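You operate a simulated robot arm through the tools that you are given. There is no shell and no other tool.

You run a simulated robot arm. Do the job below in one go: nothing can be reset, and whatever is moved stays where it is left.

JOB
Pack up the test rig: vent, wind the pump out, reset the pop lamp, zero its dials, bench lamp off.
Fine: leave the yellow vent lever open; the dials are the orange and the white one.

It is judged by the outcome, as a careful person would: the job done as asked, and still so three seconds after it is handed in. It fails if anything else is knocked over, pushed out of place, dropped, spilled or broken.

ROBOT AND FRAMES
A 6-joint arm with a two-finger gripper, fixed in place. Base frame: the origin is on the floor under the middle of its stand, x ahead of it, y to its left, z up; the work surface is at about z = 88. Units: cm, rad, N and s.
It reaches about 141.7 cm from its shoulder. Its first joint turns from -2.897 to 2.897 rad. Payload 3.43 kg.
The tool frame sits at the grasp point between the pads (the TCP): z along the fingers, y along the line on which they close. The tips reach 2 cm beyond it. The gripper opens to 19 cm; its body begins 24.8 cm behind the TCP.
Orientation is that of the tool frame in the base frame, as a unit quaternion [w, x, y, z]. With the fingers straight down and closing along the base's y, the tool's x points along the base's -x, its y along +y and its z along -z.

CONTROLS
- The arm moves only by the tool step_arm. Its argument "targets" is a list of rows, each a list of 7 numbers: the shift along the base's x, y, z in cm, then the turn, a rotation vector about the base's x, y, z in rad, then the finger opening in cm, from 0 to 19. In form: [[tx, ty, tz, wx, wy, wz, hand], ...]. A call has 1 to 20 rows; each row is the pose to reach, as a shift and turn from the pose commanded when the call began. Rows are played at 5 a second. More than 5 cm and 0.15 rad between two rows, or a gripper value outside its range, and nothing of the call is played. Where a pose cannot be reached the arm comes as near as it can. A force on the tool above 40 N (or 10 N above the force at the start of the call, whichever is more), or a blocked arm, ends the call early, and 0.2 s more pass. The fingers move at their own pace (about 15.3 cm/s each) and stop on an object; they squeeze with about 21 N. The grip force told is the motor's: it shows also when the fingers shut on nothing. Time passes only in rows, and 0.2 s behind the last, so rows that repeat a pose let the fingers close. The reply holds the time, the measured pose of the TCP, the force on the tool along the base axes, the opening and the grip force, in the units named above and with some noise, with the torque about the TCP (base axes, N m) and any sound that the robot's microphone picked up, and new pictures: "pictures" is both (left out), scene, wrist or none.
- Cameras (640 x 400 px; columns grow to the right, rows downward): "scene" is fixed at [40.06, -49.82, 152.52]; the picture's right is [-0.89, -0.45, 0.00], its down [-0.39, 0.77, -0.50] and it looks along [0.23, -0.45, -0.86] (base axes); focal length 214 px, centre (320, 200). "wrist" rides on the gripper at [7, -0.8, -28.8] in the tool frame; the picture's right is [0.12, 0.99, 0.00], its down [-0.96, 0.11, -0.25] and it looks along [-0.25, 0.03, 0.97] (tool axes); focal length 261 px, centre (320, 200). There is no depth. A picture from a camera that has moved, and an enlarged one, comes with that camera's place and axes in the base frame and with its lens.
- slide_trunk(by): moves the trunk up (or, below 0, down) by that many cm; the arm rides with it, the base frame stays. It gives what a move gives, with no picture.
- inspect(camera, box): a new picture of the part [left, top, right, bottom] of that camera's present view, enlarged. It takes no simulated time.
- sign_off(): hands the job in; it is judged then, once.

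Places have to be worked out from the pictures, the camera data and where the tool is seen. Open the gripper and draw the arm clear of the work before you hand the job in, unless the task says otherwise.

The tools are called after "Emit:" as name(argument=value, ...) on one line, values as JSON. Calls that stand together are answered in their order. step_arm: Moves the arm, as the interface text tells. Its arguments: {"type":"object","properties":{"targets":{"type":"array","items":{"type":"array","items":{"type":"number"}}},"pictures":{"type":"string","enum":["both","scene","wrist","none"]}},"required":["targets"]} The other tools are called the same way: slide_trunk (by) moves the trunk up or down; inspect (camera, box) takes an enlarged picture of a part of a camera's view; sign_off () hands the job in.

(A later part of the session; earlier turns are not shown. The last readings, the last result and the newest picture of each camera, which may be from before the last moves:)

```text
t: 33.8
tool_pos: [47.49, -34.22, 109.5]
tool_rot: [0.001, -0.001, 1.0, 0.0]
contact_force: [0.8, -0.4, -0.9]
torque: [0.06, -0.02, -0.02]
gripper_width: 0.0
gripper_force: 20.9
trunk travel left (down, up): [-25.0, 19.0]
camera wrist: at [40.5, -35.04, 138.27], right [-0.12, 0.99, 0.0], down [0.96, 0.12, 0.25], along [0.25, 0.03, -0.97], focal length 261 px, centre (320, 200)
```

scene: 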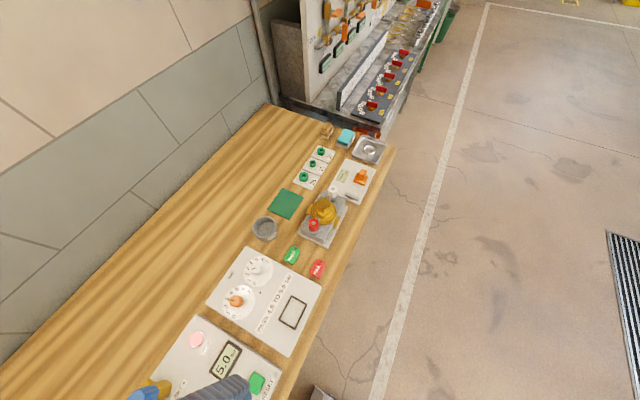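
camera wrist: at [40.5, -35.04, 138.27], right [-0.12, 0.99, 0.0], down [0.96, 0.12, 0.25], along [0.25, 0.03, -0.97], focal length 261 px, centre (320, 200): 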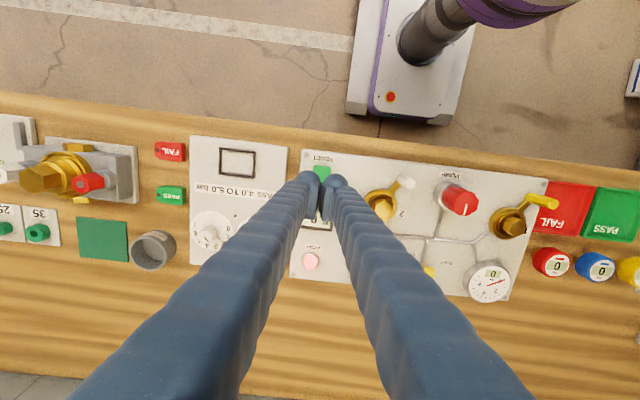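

RESET lies right under the closed tips at about (47.3, -34.1), top z ≈ 92.2. I descend to just above it and then press in small steps.

Emit:
step_arm(targets=[[-0.1, 0.1, -4, 0, 0, 0, 0], [-0.1, 0.1, -8, 0, 0, 0, 0], [-0.1, 0.1, -12, 0, 0, 0, 0], [-0.1, 0.1, -14, 0, 0, 0, 0], [-0.1, 0.1, -14.8, 0, 0, 0, 0], [-0.1, 0.1, -15.1, 0, 0, 0, 0], [-0.1, 0.1, -15.3, 0, 0, 0, 0], [-0.1, 0.1, -15.5, 0, 0, 0, 0], [-0.1, 0.1, -15.7, 0, 0, 0, 0]])

```text
t: 35.8
tool_pos: [47.47, -33.99, 94.19]
tool_rot: [0.001, -0.001, 1.0, -0.001]
contact_force: [-0.4, 0.7, 33.1]
torque: [0.04, 0.03, 0.01]
gripper_width: 0.6
gripper_force: 34.4
trunk travel left (down, up): [-25.0, 19.0]
heard: click
camera wrist: at [40.41, -34.76, 122.72], right [-0.12, 0.99, 0.0], down [0.96, 0.12, 0.25], along [0.25, 0.03, -0.97], focal length 261 px, centre (320, 200)
```

scene: 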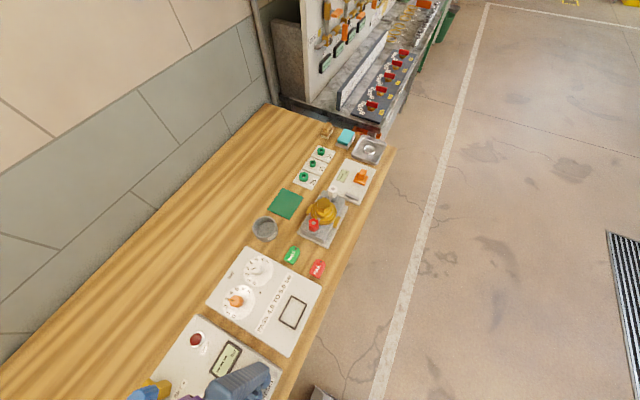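
wrist: 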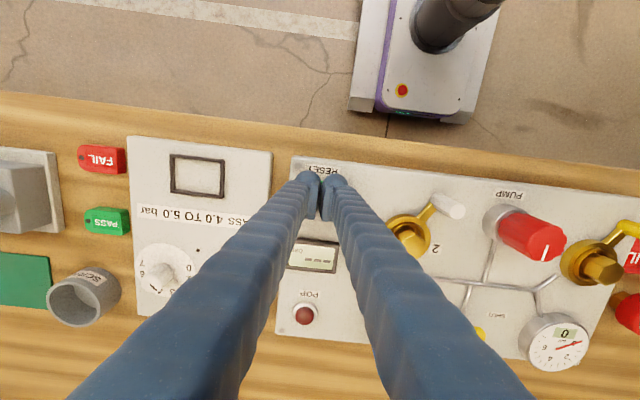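

The POP lamp has gone dark, the display shows dashes and a click was heard: reset is done. I lift off and move to hover over the orange dial, near (61.6, -45.0), opening to 5 cm.

Emit:
step_arm(targets=[[0, 0, 1, 0, 0, 0, 0], [0, 0, 5, 0, 0, 0, 0], [0, 0, 9, 0, 0, 0, 0], [0, 0, 13, 0, 0, 0, 0], [0, 0, 16, 0, 0, 0, 0], [3, -2.5, 16, 0, 0, 0, 5], [6, -5, 16, 0, 0, 0, 5], [9, -7.5, 16, 0, 0, 0, 5], [12, -9.5, 16, 0, 0, 0, 5], [14.2, -11, 16, 0, 0, 0, 5], [14.2, -11, 16, 0, 0, 0, 5], [14.2, -11, 16, 0, 0, 0, 5]])

Emit:
inspect(camera="wrist", box=[240, 120, 400, 260])

Emit:
inspect(camera="scene", box=[160, 240, 320, 400])

```text
t: 38.4
tool_pos: [61.82, -44.81, 109.78]
tool_rot: [-0.001, -0.001, 1.0, 0.0]
contact_force: [0.1, -0.4, 0.2]
torque: [-0.08, 0.01, 0.0]
gripper_width: 5.03
gripper_force: 0.0
trunk travel left (down, up): [-25.0, 19.0]
camera wrist: at [54.83, -45.75, 138.48], right [-0.12, 0.99, 0.0], down [0.96, 0.12, 0.25], along [0.24, 0.03, -0.97], focal length 261 px, centre (320, 200)
```

scene: 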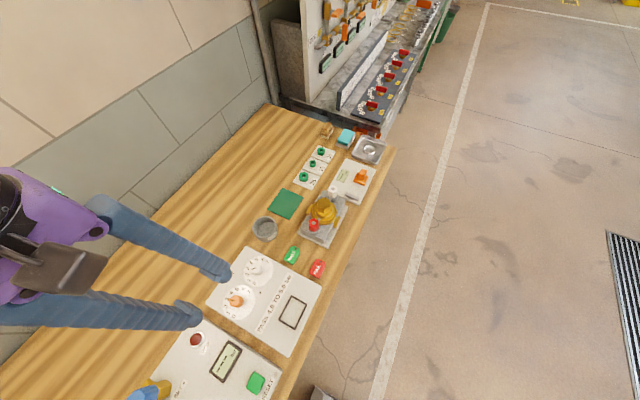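
wrist: 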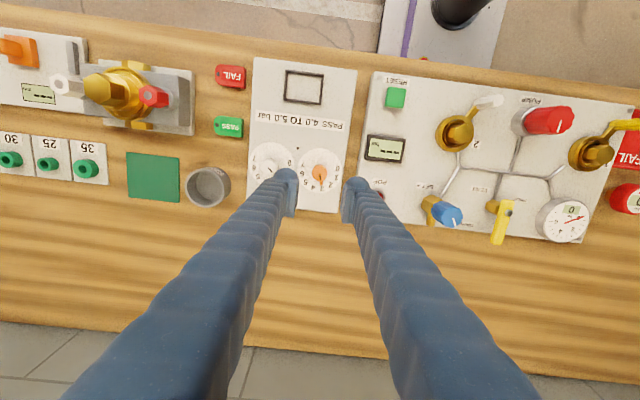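

```text
2.86 times, centred on (320, 190) of wrist
camera zoom: at [54.83, -45.75, 138.48], right [-0.12, 0.99, 0.0], down [0.96, 0.12, 0.25], along [0.24, 0.03, -0.97], focal length 745 px, centre (320, 229)
```

zoom: 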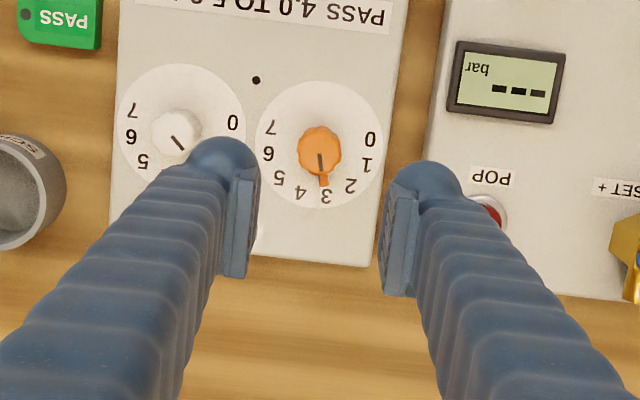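

```text
2.50 times, centred on (240, 320) of scene
camera zoom: at [40.06, -49.82, 152.52], right [-0.89, -0.45, 0.0], down [-0.39, 0.77, -0.5], along [0.23, -0.45, -0.86], focal length 536 px, centre (520, -100)
```

zoom: 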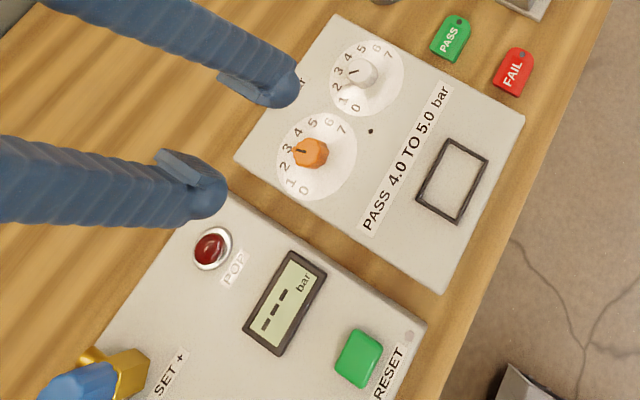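

The orange pointer sits at 3 and its knob is centred near (61.4, -45.05), while the white one is near (61.3, -53.9). I lower the open fingers astride the orange knob to TCP z ≈ 93.8.

Emit:
step_arm(targets=[[-0.3, -0.15, -4, 0, 0, 0, 5], [-0.3, -0.15, -8, 0, 0, 0, 5], [-0.3, -0.15, -11, 0, 0, 0, 5], [-0.3, -0.15, -13.5, 0, 0, 0, 5], [-0.3, -0.15, -15, 0, 0, 0, 5], [-0.3, -0.15, -16, 0, 0, 0, 5], [-0.3, -0.15, -16, 0, 0, 0, 5]])

Emit:
inspect(camera="wrist", box=[250, 130, 390, 250])

Emit:
inspect(camera="scene", box=[180, 240, 300, 340])

```text
t: 40.0
tool_pos: [61.4, -45.13, 93.82]
tool_rot: [-0.002, -0.002, 1.0, 0.0]
contact_force: [0.4, 0.2, 0.4]
torque: [0.01, 0.0, 0.02]
gripper_width: 5.0
gripper_force: 0.0
trunk travel left (down, up): [-25.0, 19.0]
camera wrist: at [54.4, -45.96, 122.54], right [-0.12, 0.99, 0.0], down [0.96, 0.12, 0.25], along [0.24, 0.03, -0.97], focal length 261 px, centre (320, 200)
```

scene: 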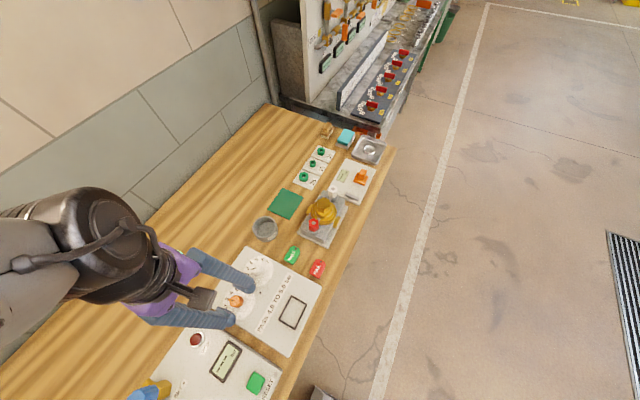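
wrist: 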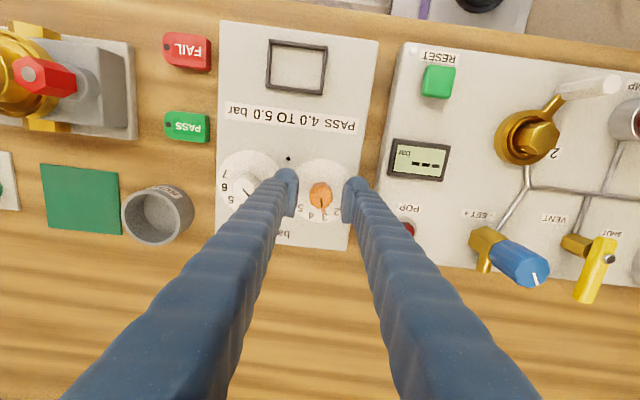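

```text
3.33 times, centred on (320, 190) of wrist
camera zoom: at [54.4, -45.96, 122.54], right [-0.12, 0.99, 0.0], down [0.96, 0.12, 0.25], along [0.24, 0.03, -0.97], focal length 869 px, centre (320, 233)
```

zoom: 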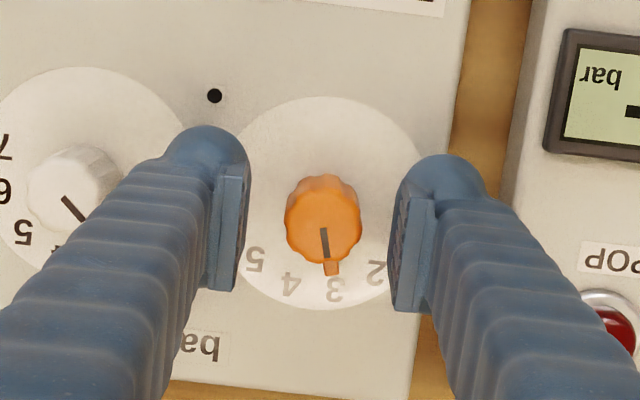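

```text
4.00 times, centred on (240, 290) of scene
camera zoom: at [40.06, -49.82, 152.52], right [-0.89, -0.45, 0.0], down [-0.39, 0.77, -0.5], along [0.23, -0.45, -0.86], focal length 858 px, centre (640, -160)
```

zoom: 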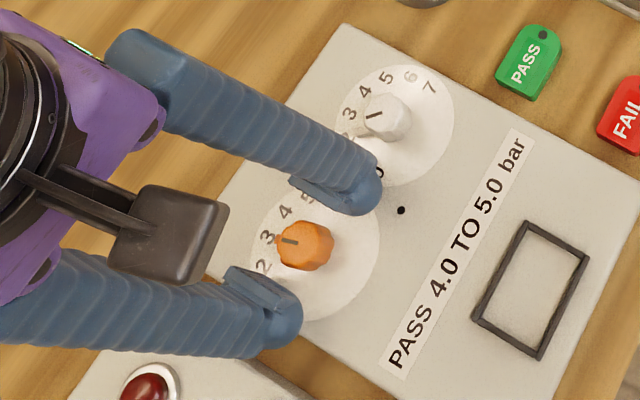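

The orange knob is centred between the pads. I go 0.5 cm lower, close on it and turn 0.6 rad counter-clockwise (towards 0), then check.

Emit:
step_arm(targets=[[0.12, 0.1, -0.5, 0, 0, 0, 5], [0.12, 0.1, -0.5, 0, 0, 0, 0], [0.12, 0.1, -0.5, 0, 0, 0, 0], [0.12, 0.1, -0.5, 0, 0, 0, 0], [0.12, 0.1, -0.5, 0, 0, 0.15, 0], [0.12, 0.1, -0.5, 0, 0, 0.3, 0], [0.12, 0.1, -0.5, 0, 0, 0.45, 0], [0.12, 0.1, -0.5, 0, 0, 0.6, 0]], pictures="wrist")

Emit:
inspect(camera="wrist", box=[250, 130, 390, 250])

```text
t: 41.8
tool_pos: [61.44, -45.04, 93.35]
tool_rot: [0.0, -0.297, 0.955, -0.001]
contact_force: [2.5, 1.2, 2.5]
torque: [0.02, -0.06, -0.05]
gripper_width: 2.58
gripper_force: 45.2
trunk travel left (down, up): [-25.0, 19.0]
camera wrist: at [56.25, -49.68, 122.02], right [-0.66, 0.75, 0.0], down [0.73, 0.64, 0.25], along [0.18, 0.16, -0.97], focal length 261 px, centre (320, 200)
```

wrist: 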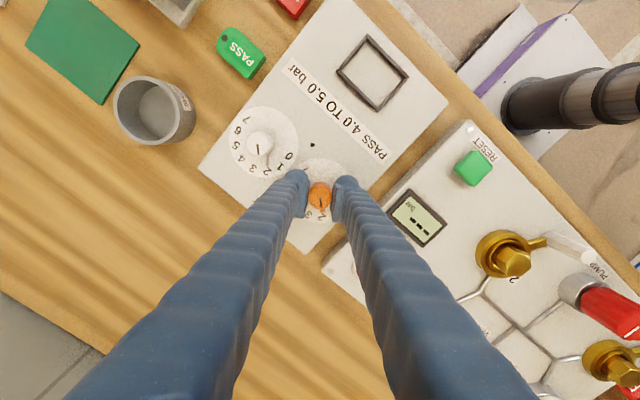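

```text
3.33 times, centred on (320, 190) of wrist
camera zoom: at [56.25, -49.68, 122.02], right [-0.66, 0.75, 0.0], down [0.73, 0.64, 0.25], along [0.18, 0.16, -0.97], focal length 869 px, centre (320, 233)
```

zoom: 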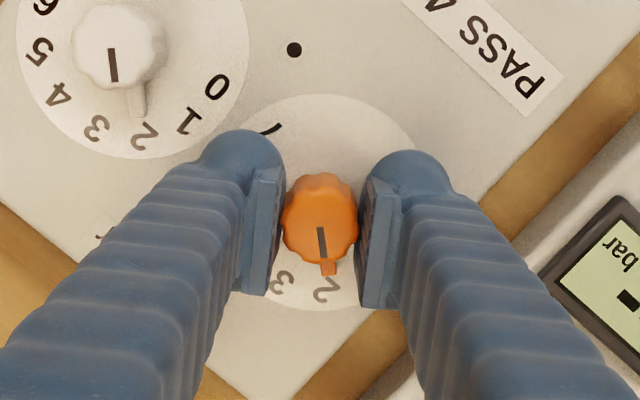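

The knob follows: pointer now just under 2. I turn another 0.85 rad and then check closely near zero.

Emit:
step_arm(targets=[[0, 0, 0, 0, 0, 0.14, 0], [0, 0, 0, 0, 0, 0.28, 0], [0, 0, 0, 0, 0, 0.42, 0], [0, 0, 0, 0, 0, 0.56, 0], [0, 0, 0, 0, 0, 0.7, 0], [0, 0, 0, 0, 0, 0.85, 0]], pictures="wrist")

Emit:
inspect(camera="wrist", box=[250, 130, 390, 250])

```text
t: 43.2
tool_pos: [61.5, -44.95, 93.37]
tool_rot: [-0.001, -0.665, 0.747, 0.001]
contact_force: [5.7, 5.0, 2.7]
torque: [-0.01, -0.08, -0.01]
gripper_width: 2.57
gripper_force: 44.9
trunk travel left (down, up): [-25.0, 19.0]
camera wrist: at [61.6, -52.08, 122.02], right [-1.0, 0.0, 0.0], down [0.0, 0.97, 0.25], along [0.0, 0.25, -0.97], focal length 261 px, centre (320, 200)
```

wrist: 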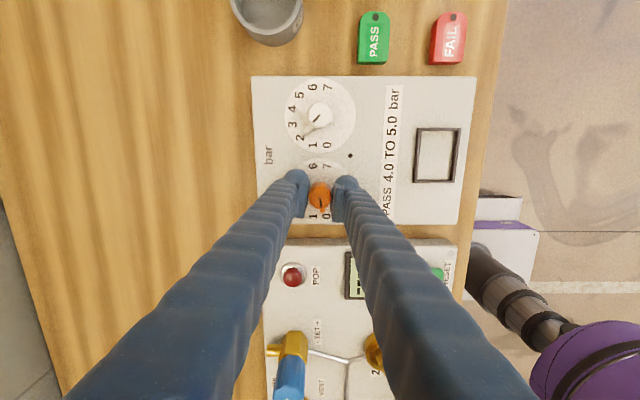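

```text
3.33 times, centred on (320, 190) of wrist
camera zoom: at [61.6, -52.08, 122.02], right [-1.0, 0.0, 0.0], down [0.0, 0.97, 0.25], along [0.0, 0.25, -0.97], focal length 869 px, centre (320, 233)
```

zoom: 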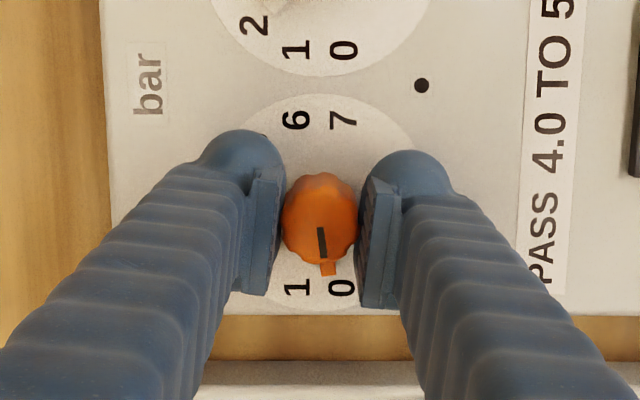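

The pointer is now about 0.25 above zero (the 0 mark lies 15° past the +y axis). I turn 0.12 rad more and check the torque for a stop.

Emit:
step_arm(targets=[[0, 0, 0, 0, 0, 0.06, 0], [0, 0, 0, 0, 0, 0.12, 0], [0, 0, 0, 0, 0, 0.12, 0]], pictures="wrist")

Emit:
inspect(camera="wrist", box=[270, 140, 370, 240])

```text
t: 44.0
tool_pos: [61.59, -45.08, 93.36]
tool_rot: [0.0, 0.708, -0.707, 0.001]
contact_force: [6.1, 1.7, 2.6]
torque: [0.01, -0.04, 0.0]
gripper_width: 2.56
gripper_force: 45.1
trunk travel left (down, up): [-25.0, 19.0]
camera wrist: at [62.44, -52.02, 122.02], right [-0.99, -0.12, 0.0], down [-0.12, 0.96, 0.25], along [-0.03, 0.25, -0.97], focal length 261 px, centre (320, 200)
```

wrist: 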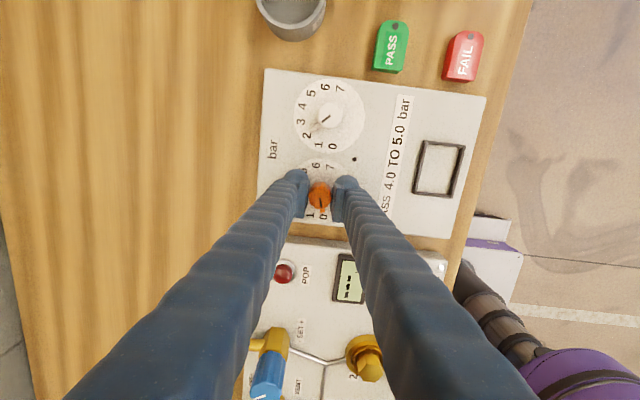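

```text
4.00 times, centred on (320, 190) of wrist
camera zoom: at [62.44, -52.02, 122.02], right [-0.99, -0.12, 0.0], down [-0.12, 0.96, 0.25], along [-0.03, 0.25, -0.97], focal length 1043 px, centre (320, 240)
```

zoom: 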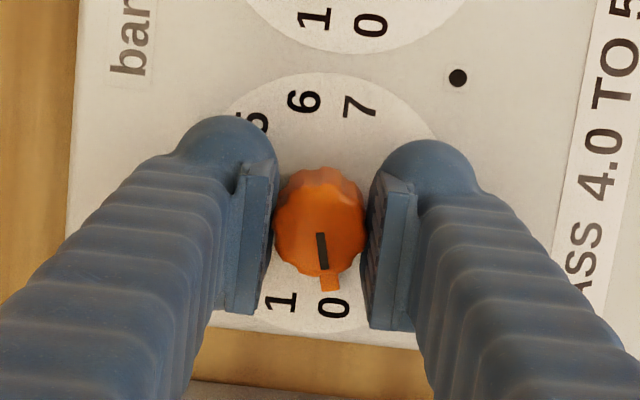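

The orange pointer now aims at the 0 with no torque felt. A tiny extra 0.06 rad will show whether there is a stop at zero.

Emit:
step_arm(targets=[[0, 0, 0, 0, 0, 0.03, 0], [0, 0, 0, 0, 0, 0.06, 0], [0, 0, 0, 0, 0, 0.06, 0]], pictures="wrist")

Emit:
inspect(camera="wrist", box=[270, 140, 370, 240])

```text
t: 44.8
tool_pos: [61.54, -45.02, 93.31]
tool_rot: [-0.001, 0.728, -0.685, 0.0]
contact_force: [4.9, -1.6, 5.9]
torque: [-0.02, -0.01, -0.32]
gripper_width: 2.59
gripper_force: 45.3
trunk travel left (down, up): [-25.0, 19.0]
camera wrist: at [62.85, -52.0, 122.02], right [-0.98, -0.18, 0.0], down [-0.17, 0.95, 0.25], along [-0.04, 0.24, -0.97], focal length 261 px, centre (320, 200)
```

wrist: 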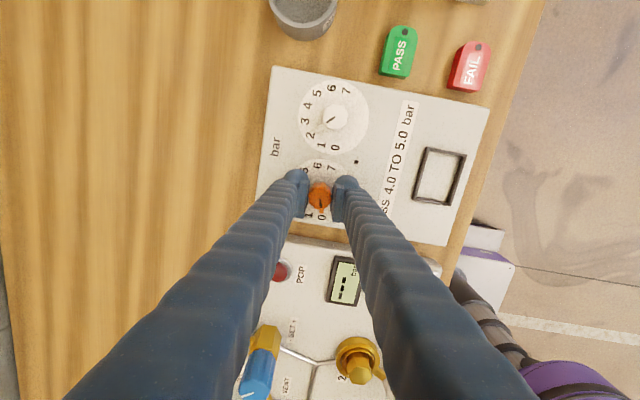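

```text
4.00 times, centred on (320, 190) of wrist
camera zoom: at [62.85, -52.0, 122.02], right [-0.98, -0.18, 0.0], down [-0.17, 0.95, 0.25], along [-0.04, 0.24, -0.97], focal length 1043 px, centre (320, 240)
```

zoom: 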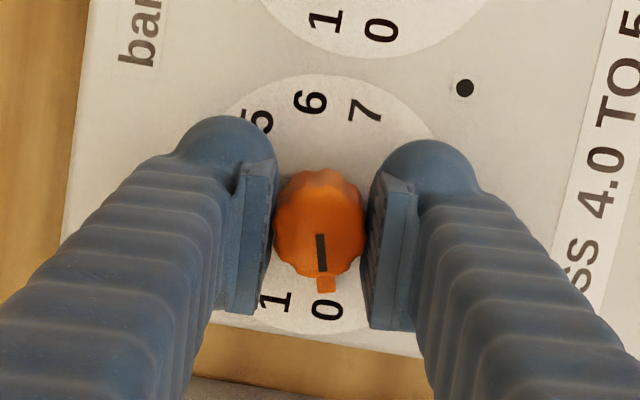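

The torque rose to 0.32 N m with the pointer squarely on 0, so the orange dial is against its zero stop. I release, lift and move over the white dial near (61.5, -53.9), turning the tool back so the pads clear its pointer.

Emit:
step_arm(targets=[[0, 0, 0, 0, 0, 0, 3.5], [0, 0, 0, 0, 0, 0, 4.5], [0, 0, 0, 0, 0, 0, 4.5], [0, 0, 3, 0, 0, 0, 4.5], [0, 0, 7, 0, 0, -0.1, 4.5], [0, 0, 11, 0, 0, -0.24, 4.5], [0, -2, 14, 0, 0, -0.38, 4.5], [0, -5, 16, 0, 0, -0.52, 4.5], [0, -8.9, 16, 0, 0, -0.66, 4.5], [0, -8.9, 16, 0, 0, -0.8, 4.5], [0, -8.9, 16, 0, 0, -0.94, 4.5], [0, -8.9, 16, 0, 0, -1.08, 4.5], [0, -8.9, 16, 0, 0, -1.13, 4.5], [0, -8.9, 16, 0, 0, -1.13, 4.5]])

Emit:
inspect(camera="wrist", box=[250, 110, 400, 230])

Emit:
inspect(camera="scene", box=[180, 230, 320, 350])

```text
t: 47.8
tool_pos: [61.43, -54.01, 109.27]
tool_rot: [0.001, -0.248, 0.969, 0.0]
contact_force: [-0.7, -0.4, -1.5]
torque: [0.01, -0.02, -0.02]
gripper_width: 4.52
gripper_force: 0.0
trunk travel left (down, up): [-25.0, 19.0]
camera wrist: at [55.81, -58.03, 138.01], right [-0.58, 0.81, 0.0], down [0.79, 0.56, 0.25], along [0.2, 0.14, -0.97], focal length 261 px, centre (320, 200)
```

scene: 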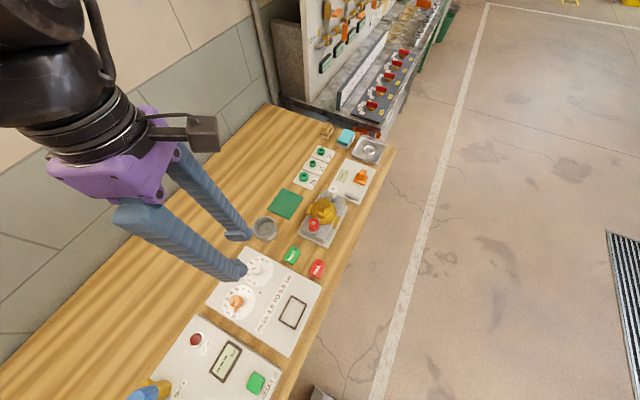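
wrist: 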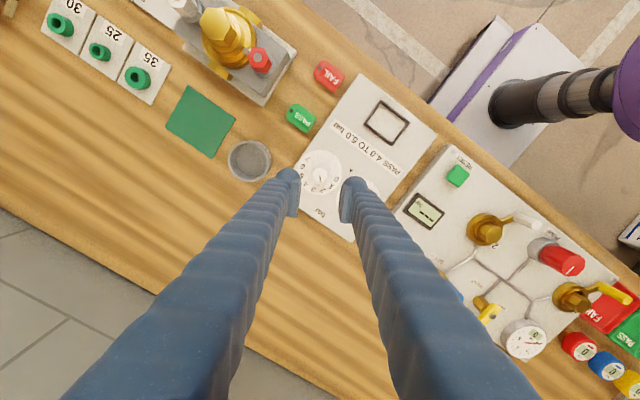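

```text
3.33 times, centred on (325, 170) of wrist
camera zoom: at [55.81, -58.03, 138.01], right [-0.58, 0.81, 0.0], down [0.79, 0.56, 0.25], along [0.2, 0.14, -0.97], focal length 869 px, centre (303, 300)
```

zoom: 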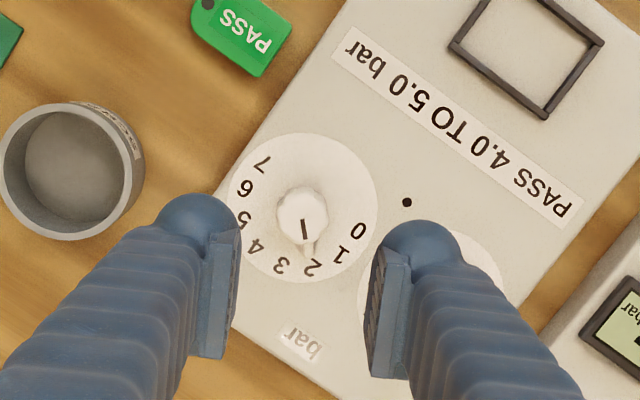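

```text
3.33 times, centred on (250, 290) of scene
camera zoom: at [40.06, -49.82, 152.52], right [-0.89, -0.45, 0.0], down [-0.39, 0.77, -0.5], along [0.23, -0.45, -0.86], focal length 715 px, centre (553, -100)
```

zoom: 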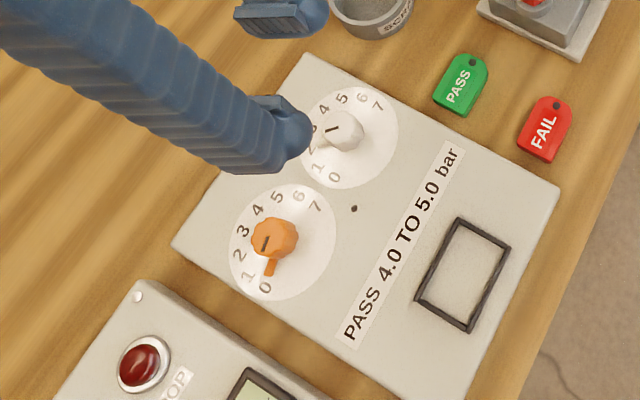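

Orange shows 0 in the scene view. The white knob sits 9.0 cm from the orange one, i.e. at (61.5, -54.0), right under the TCP; I descend astride it.

Emit:
step_arm(targets=[[0, 0, -4, 0, 0, 0, 4.5], [0, 0, -8, 0, 0, 0, 4.5], [0, 0, -11, 0, 0, 0, 4.5], [0, 0, -13.5, 0, 0, 0, 4.5], [0, 0, -15, 0, 0, 0, 4.5], [0, 0, -16, 0, 0, 0, 4.5], [0, 0, -16, 0, 0, 0, 4.5]], pictures="both")

Emit:
inspect(camera="wrist", box=[250, 110, 400, 230])

```text
t: 49.4
tool_pos: [61.53, -53.85, 93.2]
tool_rot: [0.0, -0.248, 0.969, 0.0]
contact_force: [-1.3, 0.1, 0.6]
torque: [0.03, 0.01, 0.02]
gripper_width: 4.51
gripper_force: 0.1
trunk travel left (down, up): [-25.0, 19.0]
camera wrist: at [55.78, -58.05, 122.0], right [-0.58, 0.81, 0.0], down [0.79, 0.56, 0.25], along [0.2, 0.14, -0.97], focal length 261 px, centre (320, 200)
```

scene: 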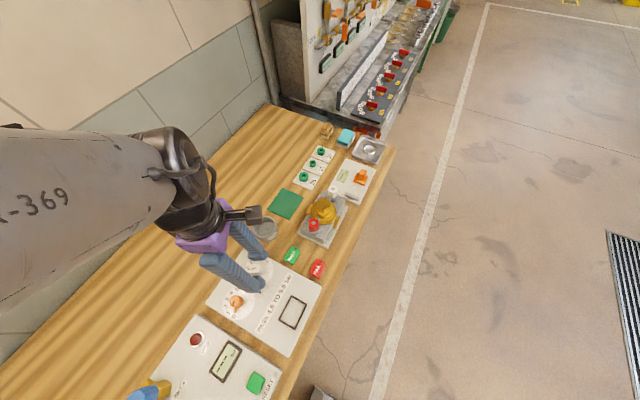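
wrist: 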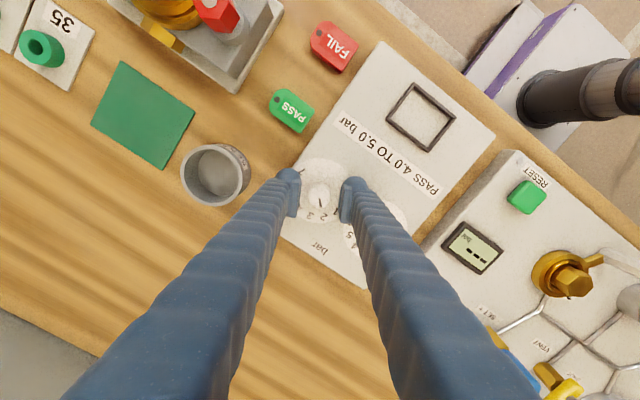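

```text
3.33 times, centred on (325, 170) of wrist
camera zoom: at [55.78, -58.05, 122.0], right [-0.58, 0.81, 0.0], down [0.79, 0.56, 0.25], along [0.2, 0.14, -0.97], focal length 869 px, centre (303, 300)
```

zoom: 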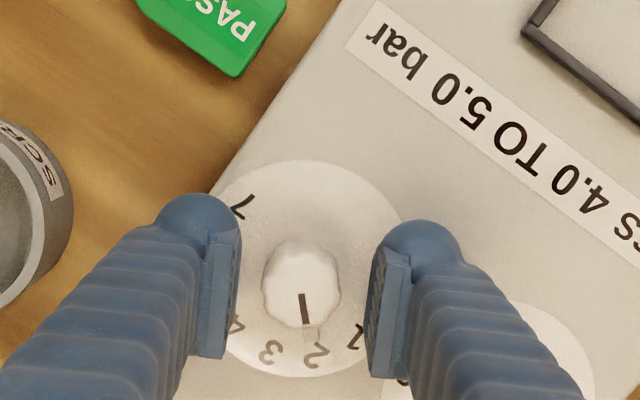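

The white knob is centred, pointer at exactly 2 (45°), so it needs about 1.05 rad counter-clockwise. I close and turn 0.95 rad, then check.

Emit:
step_arm(targets=[[0, 0, 0, 0, 0, 0, 0], [0, 0, 0, 0, 0, 0, 0], [0, 0, 0, 0, 0, 0, 0], [0, 0, 0, 0, 0, 0.14, 0], [0, 0, 0, 0, 0, 0.28, 0], [0, 0, 0, 0, 0, 0.42, 0], [0, 0, 0, 0, 0, 0.56, 0], [0, 0, 0, 0, 0, 0.7, 0], [0, 0, 0, 0, 0, 0.84, 0], [0, 0, 0, 0, 0, 0.95, 0], [0, 0, 0, 0, 0, 0.95, 0]], pictures="wrist")

Emit:
inspect(camera="wrist", box=[270, 140, 370, 240])

```text
t: 51.8
tool_pos: [61.48, -53.85, 93.28]
tool_rot: [0.0, -0.665, 0.747, 0.0]
contact_force: [2.1, -8.0, 3.2]
torque: [0.0, -0.04, 0.02]
gripper_width: 2.55
gripper_force: 44.9
trunk travel left (down, up): [-25.0, 19.0]
camera wrist: at [61.59, -61.05, 121.99], right [-1.0, 0.0, 0.0], down [0.0, 0.97, 0.25], along [0.0, 0.25, -0.97], focal length 261 px, centre (320, 200)
```

wrist: 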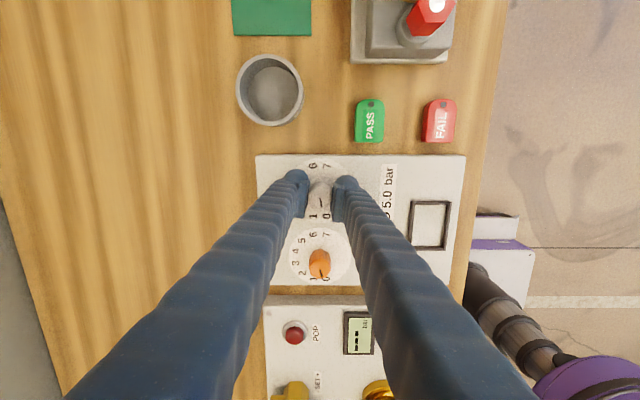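

```text
4.00 times, centred on (320, 190) of wrist
camera zoom: at [61.59, -61.05, 121.99], right [-1.0, 0.0, 0.0], down [0.0, 0.97, 0.25], along [0.0, 0.25, -0.97], focal length 1043 px, centre (320, 240)
```

zoom: 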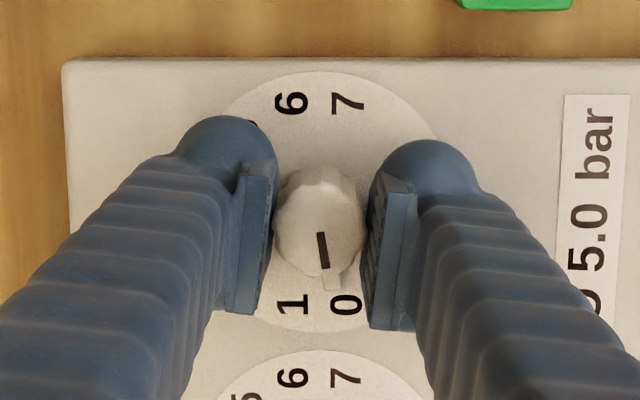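

The white pointer is within about 4° of 0. I turn the last 0.15 rad slowly until the stop shows in the torque.

Emit:
step_arm(targets=[[0, 0, 0, 0, 0, 0.05, 0], [0, 0, 0, 0, 0, 0.1, 0], [0, 0, 0, 0, 0, 0.15, 0], [0, 0, 0, 0, 0, 0.15, 0]], pictures="wrist")

Emit:
inspect(camera="wrist", box=[270, 140, 370, 240])

```text
t: 52.8
tool_pos: [61.53, -53.77, 93.27]
tool_rot: [0.0, 0.718, -0.696, 0.0]
contact_force: [5.3, -4.2, 5.8]
torque: [0.14, -0.03, -0.23]
gripper_width: 2.58
gripper_force: 45.1
trunk travel left (down, up): [-25.0, 19.0]
camera wrist: at [62.65, -60.92, 121.99], right [-0.99, -0.15, 0.0], down [-0.15, 0.96, 0.25], along [-0.04, 0.24, -0.97], focal length 261 px, centre (320, 200)
```

wrist: 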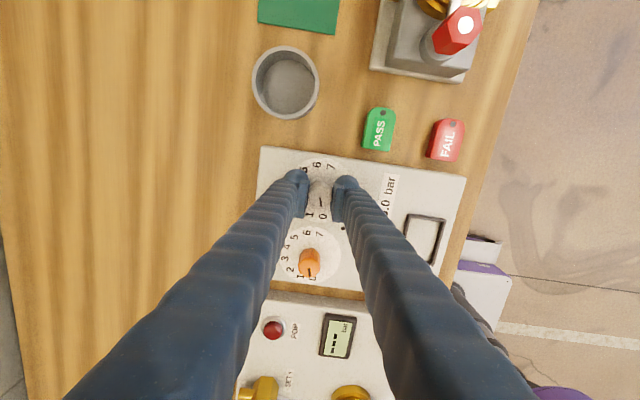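

```text
4.00 times, centred on (320, 190) of wrist
camera zoom: at [62.65, -60.92, 121.99], right [-0.99, -0.15, 0.0], down [-0.15, 0.96, 0.25], along [-0.04, 0.24, -0.97], focal length 1043 px, centre (320, 240)
```

zoom: 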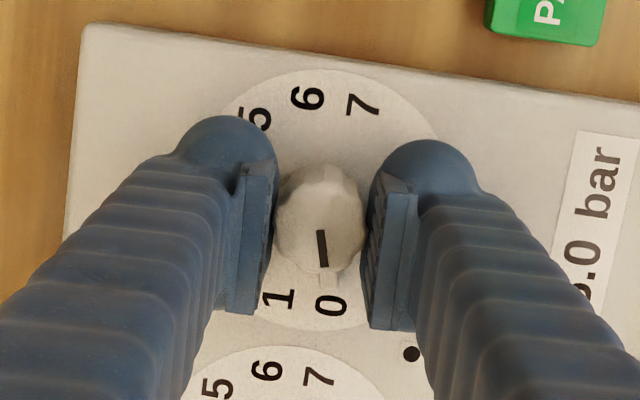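

Torque shows the zero stop and the white pointer is on 0. I release, lift high and back off to view both dials.

Emit:
step_arm(targets=[[0, 0, 0, 0, 0, 0, 3.5], [0, 0, 0, 0, 0, 0, 4.5], [0, 0, 0, 0, 0, 0, 4.5], [0, 0, 3, 0, 0, 0, 4.5], [0, 0, 7, 0, 0, -0.14, 4.5], [0, 0, 11, 0, 0, -0.28, 4.5], [0, 0, 15, 0, 0, -0.42, 4.5], [0, 0, 19, 0, 0, -0.56, 4.5], [0, 0, 23, 0, 0, -0.7, 4.5], [0, 3, 26, 0, 0, -0.84, 4.5], [0, 7, 28, 0, 0, -0.98, 4.5], [0, 11, 28, 0, 0, -1.12, 4.5], [0, 15, 28, 0, 0, -1.26, 4.5], [0, 19, 28, 0, 0, -1.4, 4.5], [0, 23, 28, 0, 0, -1.5, 4.5], [0, 27, 28, 0, 0, -1.6, 4.5], [0, 27, 28, 0, 0, -1.6, 4.5]])

Emit:
inspect(camera="wrist", box=[80, 80, 240, 200])

Emit:
inspect(camera="scene", box=[180, 230, 320, 350])

```text
t: 56.4
tool_pos: [61.41, -26.87, 121.25]
tool_rot: [-0.001, -0.001, 1.0, 0.0]
contact_force: [-0.8, 0.1, -0.2]
torque: [-0.05, 0.01, -0.01]
gripper_width: 4.5
gripper_force: 0.0
trunk travel left (down, up): [-25.0, 19.0]
camera wrist: at [54.45, -27.77, 149.98], right [-0.12, 0.99, 0.0], down [0.96, 0.12, 0.25], along [0.24, 0.03, -0.97], focal length 261 px, centre (320, 200)
```

scene: 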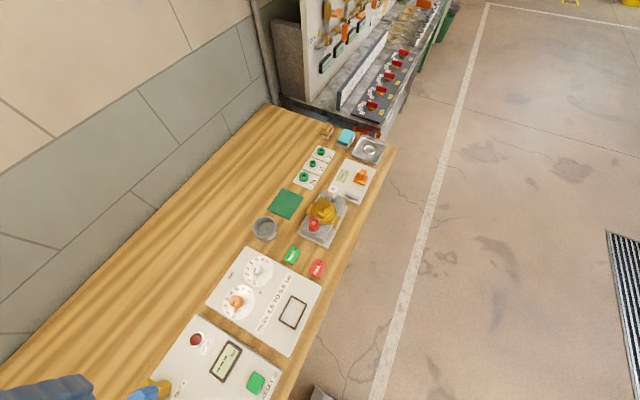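
wrist: 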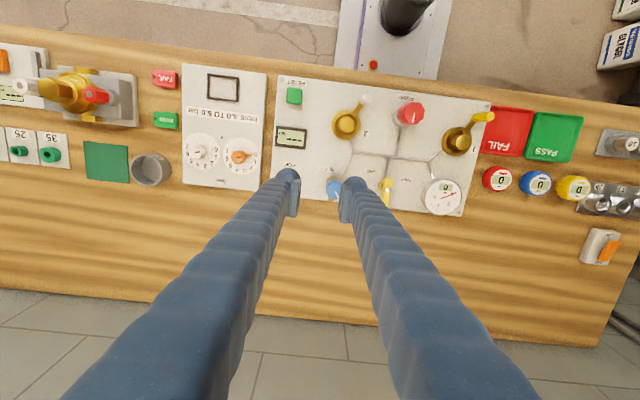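

```text
3.33 times, centred on (160, 140) of wrist
camera zoom: at [54.45, -27.77, 149.98], right [-0.12, 0.99, 0.0], down [0.96, 0.12, 0.25], along [0.24, 0.03, -0.97], focal length 869 px, centre (853, 400)
```

zoom: 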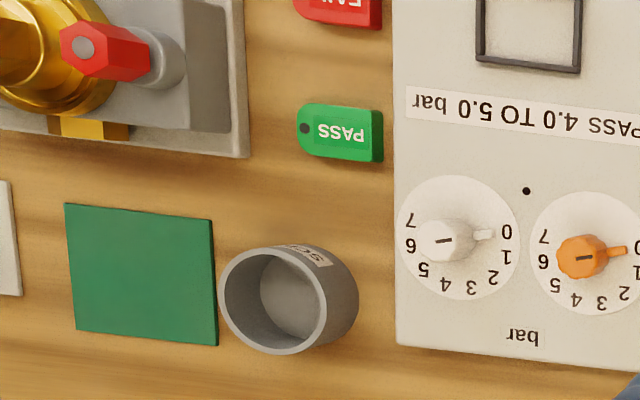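

```text
3.33 times, centred on (250, 290) of scene
camera zoom: at [40.06, -49.82, 152.52], right [-0.89, -0.45, 0.0], down [-0.39, 0.77, -0.5], along [0.23, -0.45, -0.86], focal length 715 px, centre (553, -100)
```

zoom: 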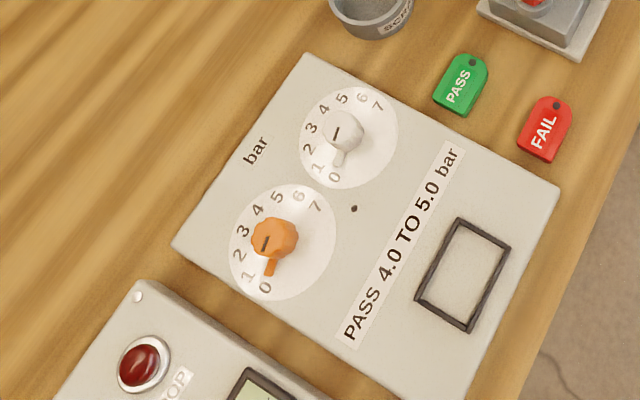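

Both dials read 0, the lamp is dark, the gauge is at 0 and the vent lever is still open. Next the bench lamp switch at about (73, 45.6): I travel part way (y ≈ 20) at z 121 and look.

Emit:
step_arm(targets=[[0, 4.5, 0, 0, 0, 0, 4.5], [0, 9, 0, 0, 0, 0, 3], [0, 13.5, 0, 0, 0, 0, 0], [0, 18, 0, 0, 0, 0, 0], [0, 22.5, 0, 0, 0, 0, 0], [0, 27, 0, 0, 0, 0, 0], [0, 31.5, 0, 0, 0, 0, 0], [0, 36, 0, 0, 0, 0, 0], [0, 40.5, 0, 0, 0, 0, 0], [0, 45, 0, 0, 0, 0, 0], [0, 48, 0, 0, 0, 0, 0], [0, 48, 0, 0, 0, 0, 0]])

Emit:
inspect(camera="wrist", box=[380, 100, 640, 330])

```text
t: 59.0
tool_pos: [61.41, 21.12, 121.23]
tool_rot: [0.0, 0.0, 1.0, 0.0]
contact_force: [0.5, -0.8, 0.5]
torque: [-0.06, 0.03, 0.0]
gripper_width: 0.01
gripper_force: 20.3
trunk travel left (down, up): [-25.0, 19.0]
camera wrist: at [54.45, 20.32, 150.0], right [-0.12, 0.99, 0.0], down [0.96, 0.12, 0.25], along [0.25, 0.03, -0.97], focal length 261 px, centre (320, 200)
```

scene: 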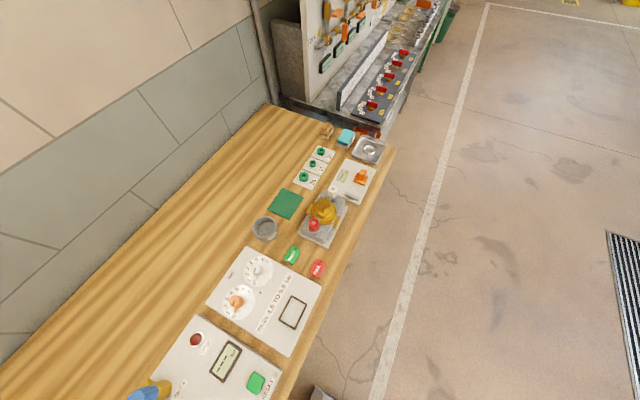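
wrist: 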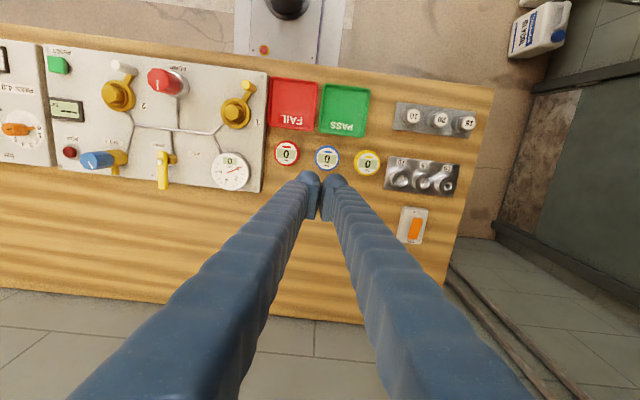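

```text
1.74 times, centred on (510, 215) of wrist
camera zoom: at [54.45, 20.32, 150.0], right [-0.12, 0.99, 0.0], down [0.96, 0.12, 0.25], along [0.25, 0.03, -0.97], focal length 453 px, centre (-10, 174)
```

zoom: 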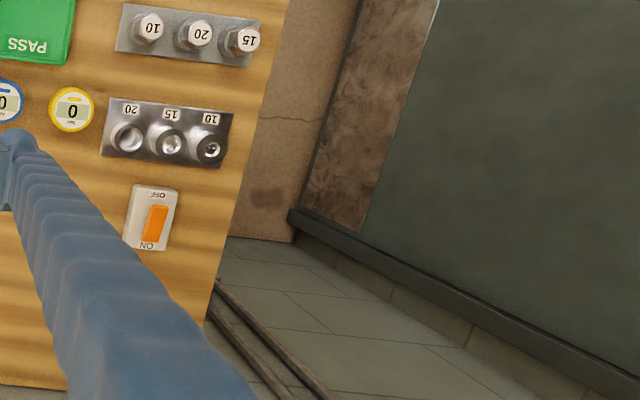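

The only lamp-type switch is the ON/OFF rocker at about (73, 45.5). I move to (68, 36, 112), beside it, to see its tilt and markings without the fingers in the way.

Emit:
step_arm(targets=[[1, 3, -1, 0, 0, 0, 0], [2, 6, -2, 0, 0, 0, 0], [3, 9, -3.5, 0, 0, 0, 0], [4.5, 12, -5, 0, 0, 0, 0], [6, 14, -7, 0, 0, 0, 0], [6.6, 15, -9, 0, 0, 0, 0], [6.6, 15, -9, 0, 0, 0, 0]], pictures="wrist")

Emit:
inspect(camera="wrist", box=[360, 150, 460, 270])

```text
t: 60.6
tool_pos: [68.07, 36.22, 112.2]
tool_rot: [0.0, -0.001, 1.0, -0.001]
contact_force: [0.4, 0.5, 0.0]
torque: [-0.03, 0.01, 0.02]
gripper_width: 0.01
gripper_force: 21.1
trunk travel left (down, up): [-25.0, 19.0]
camera wrist: at [61.0, 35.35, 140.95], right [-0.12, 0.99, 0.0], down [0.96, 0.12, 0.25], along [0.25, 0.03, -0.97], focal length 261 px, centre (320, 200)
```

wrist: 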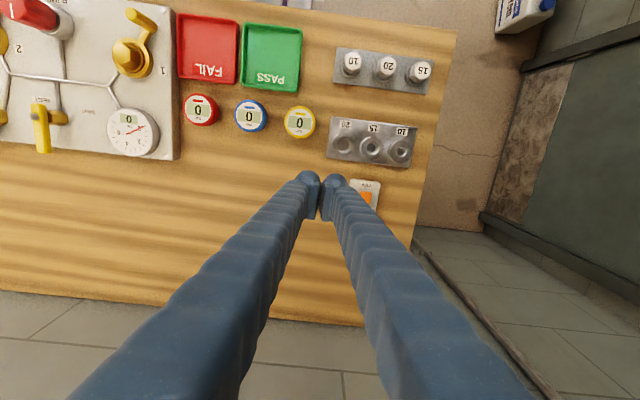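

```text
3.33 times, centred on (410, 210) of wrist
camera zoom: at [61.0, 35.35, 140.95], right [-0.12, 0.99, 0.0], down [0.96, 0.12, 0.25], along [0.25, 0.03, -0.97], focal length 869 px, centre (20, 167)
```

zoom: 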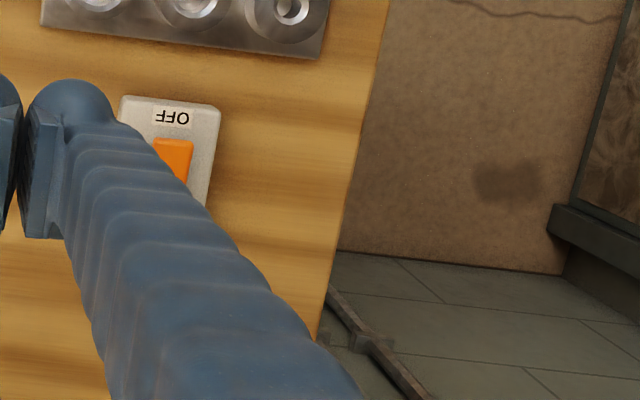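

The fingers hide the rocker from here, so I go to the far side of it, (80, 44), where the camera sees it unobstructed.

Emit:
step_arm(targets=[[2, 2, 1, 0, 0, 0, 0], [5, 4, 2, 0, 0, 0, 0], [8, 6, 2, 0, 0, 0, 0], [11, 8, 2, 0, 0, 0, 0], [12, 8, 2, 0, 0, 0, 0], [12, 8, 2, 0, 0, 0, 0]], pictures="wrist")

Emit:
inspect(camera="wrist", box=[290, 120, 370, 190])

```text
t: 62.0
tool_pos: [80.09, 44.2, 114.26]
tool_rot: [-0.001, -0.001, 1.0, 0.0]
contact_force: [0.2, -0.4, -0.7]
torque: [0.07, 0.03, -0.01]
gripper_width: 0.0
gripper_force: 21.1
trunk travel left (down, up): [-25.0, 19.0]
camera wrist: at [73.11, 43.26, 142.96], right [-0.12, 0.99, 0.0], down [0.96, 0.12, 0.25], along [0.24, 0.03, -0.97], focal length 261 px, centre (320, 200)
```

wrist: 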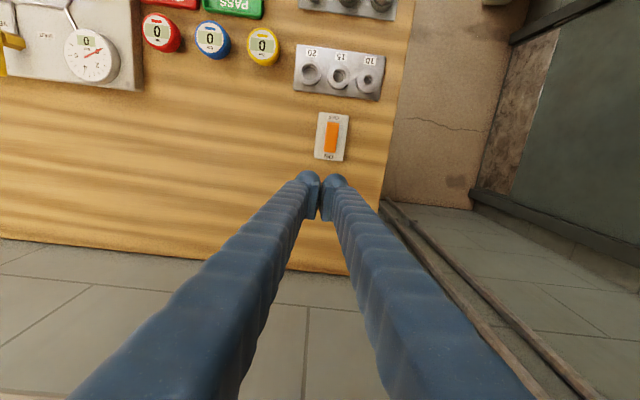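

```text
5.71 times, centred on (330, 155) of wrist
camera zoom: at [73.11, 43.26, 142.96], right [-0.12, 0.99, 0.0], down [0.96, 0.12, 0.25], along [0.24, 0.03, -0.97], focal length 1489 px, centre (263, 457)
```

zoom: 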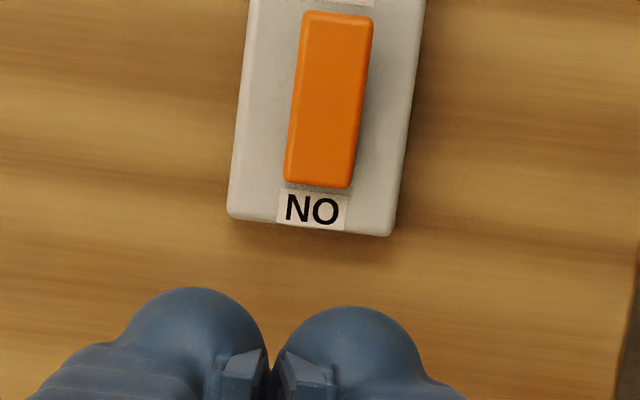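

The rocker is on its ON side: it runs from x ≈ 70.9 (OFF end, raised) to 76.3 (ON end) at y ≈ 45.45, only 2 cm wide. I'll press its OFF end with the dome of the +y finger, so the TCP goes to (71.7, 43.85); I first move there and come down to z ≈ 97.

Emit:
step_arm(targets=[[-3, 0, 0, 0, 0, 0, 0], [-6, -0.2, 0, 0, 0, 0, 0], [-8.4, -0.35, 0, 0, 0, 0, 0], [-8.4, -0.35, -4, 0, 0, 0, 0], [-8.4, -0.35, -8, 0, 0, 0, 0], [-8.4, -0.35, -12, 0, 0, 0, 0], [-8.4, -0.35, -15, 0, 0, 0, 0], [-8.4, -0.35, -17, 0, 0, 0, 0], [-8.4, -0.35, -17, 0, 0, 0, 0]], pictures="wrist")

Emit:
inspect(camera="wrist", box=[260, 140, 400, 260])

```text
t: 64.0
tool_pos: [71.69, 43.69, 97.36]
tool_rot: [0.0, -0.001, 1.0, -0.001]
contact_force: [-0.5, -0.2, 0.8]
torque: [0.0, 0.02, -0.01]
gripper_width: 0.0
gripper_force: 20.9
trunk travel left (down, up): [-25.0, 19.0]
camera wrist: at [64.71, 42.86, 125.98], right [-0.12, 0.99, 0.0], down [0.96, 0.12, 0.25], along [0.24, 0.03, -0.97], focal length 261 px, centre (320, 200)
```

wrist: 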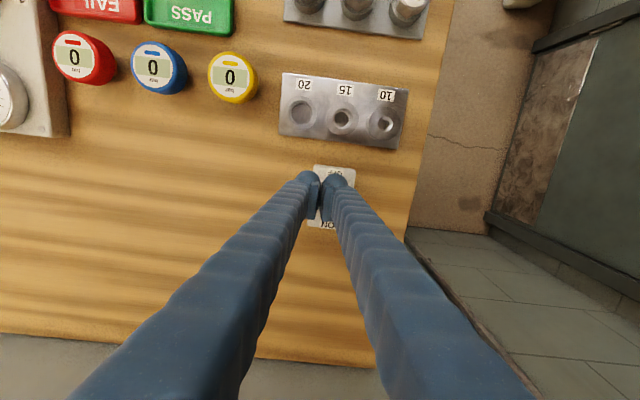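

```text
3.33 times, centred on (330, 200) of wrist
camera zoom: at [64.71, 42.86, 125.98], right [-0.12, 0.99, 0.0], down [0.96, 0.12, 0.25], along [0.24, 0.03, -0.97], focal length 869 px, centre (287, 200)
```

zoom: 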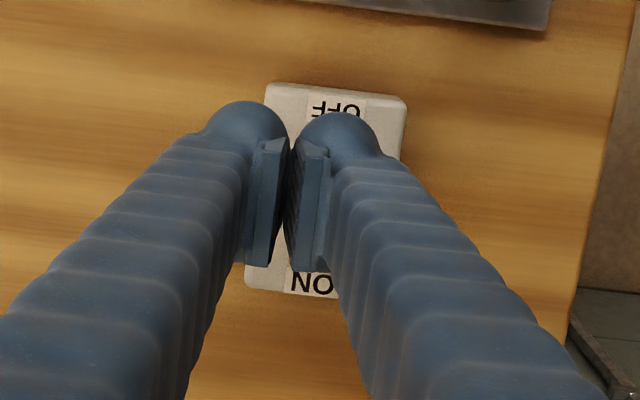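

The right-hand fingertip covers the OFF end. I press down slowly, relying on the force guard and listening for a click.

Emit:
step_arm(targets=[[0, -0.1, -1, 0, 0, 0, 0], [0, -0.1, -2, 0, 0, 0, 0], [0, -0.1, -2.5, 0, 0, 0, 0], [0, -0.1, -2.9, 0, 0, 0, 0], [0, -0.1, -3.2, 0, 0, 0, 0], [0, -0.1, -3.5, 0, 0, 0, 0]], pictures="both")

```text
t: 65.4
tool_pos: [71.72, 43.67, 93.71]
tool_rot: [0.0, 0.0, 1.0, 0.0]
contact_force: [-0.2, 0.4, 0.8]
torque: [-0.01, -0.02, -0.02]
gripper_width: 0.0
gripper_force: 20.9
trunk travel left (down, up): [-25.0, 19.0]
heard: click
camera wrist: at [64.75, 42.81, 122.47], right [-0.12, 0.99, 0.0], down [0.96, 0.12, 0.25], along [0.24, 0.03, -0.97], focal length 261 px, centre (320, 200)
```

scene: 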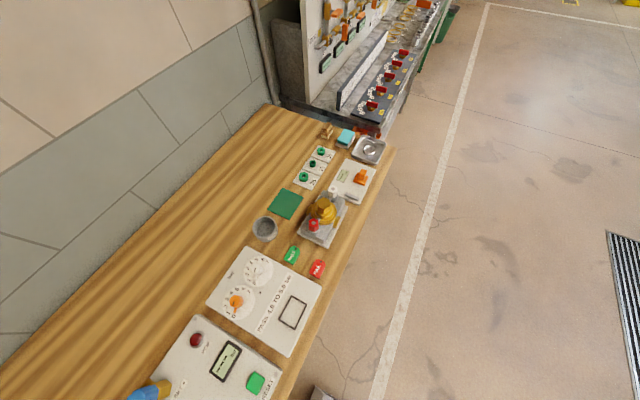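
wrist: 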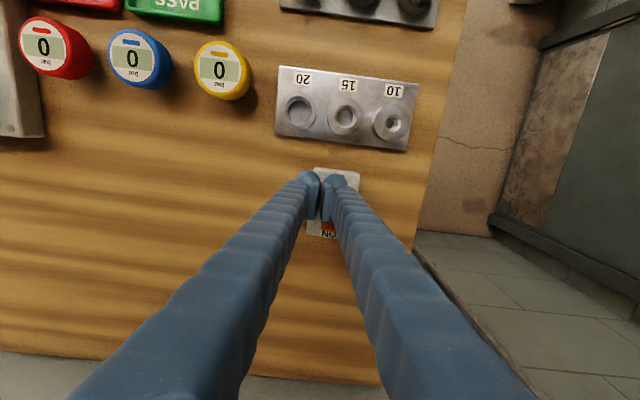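

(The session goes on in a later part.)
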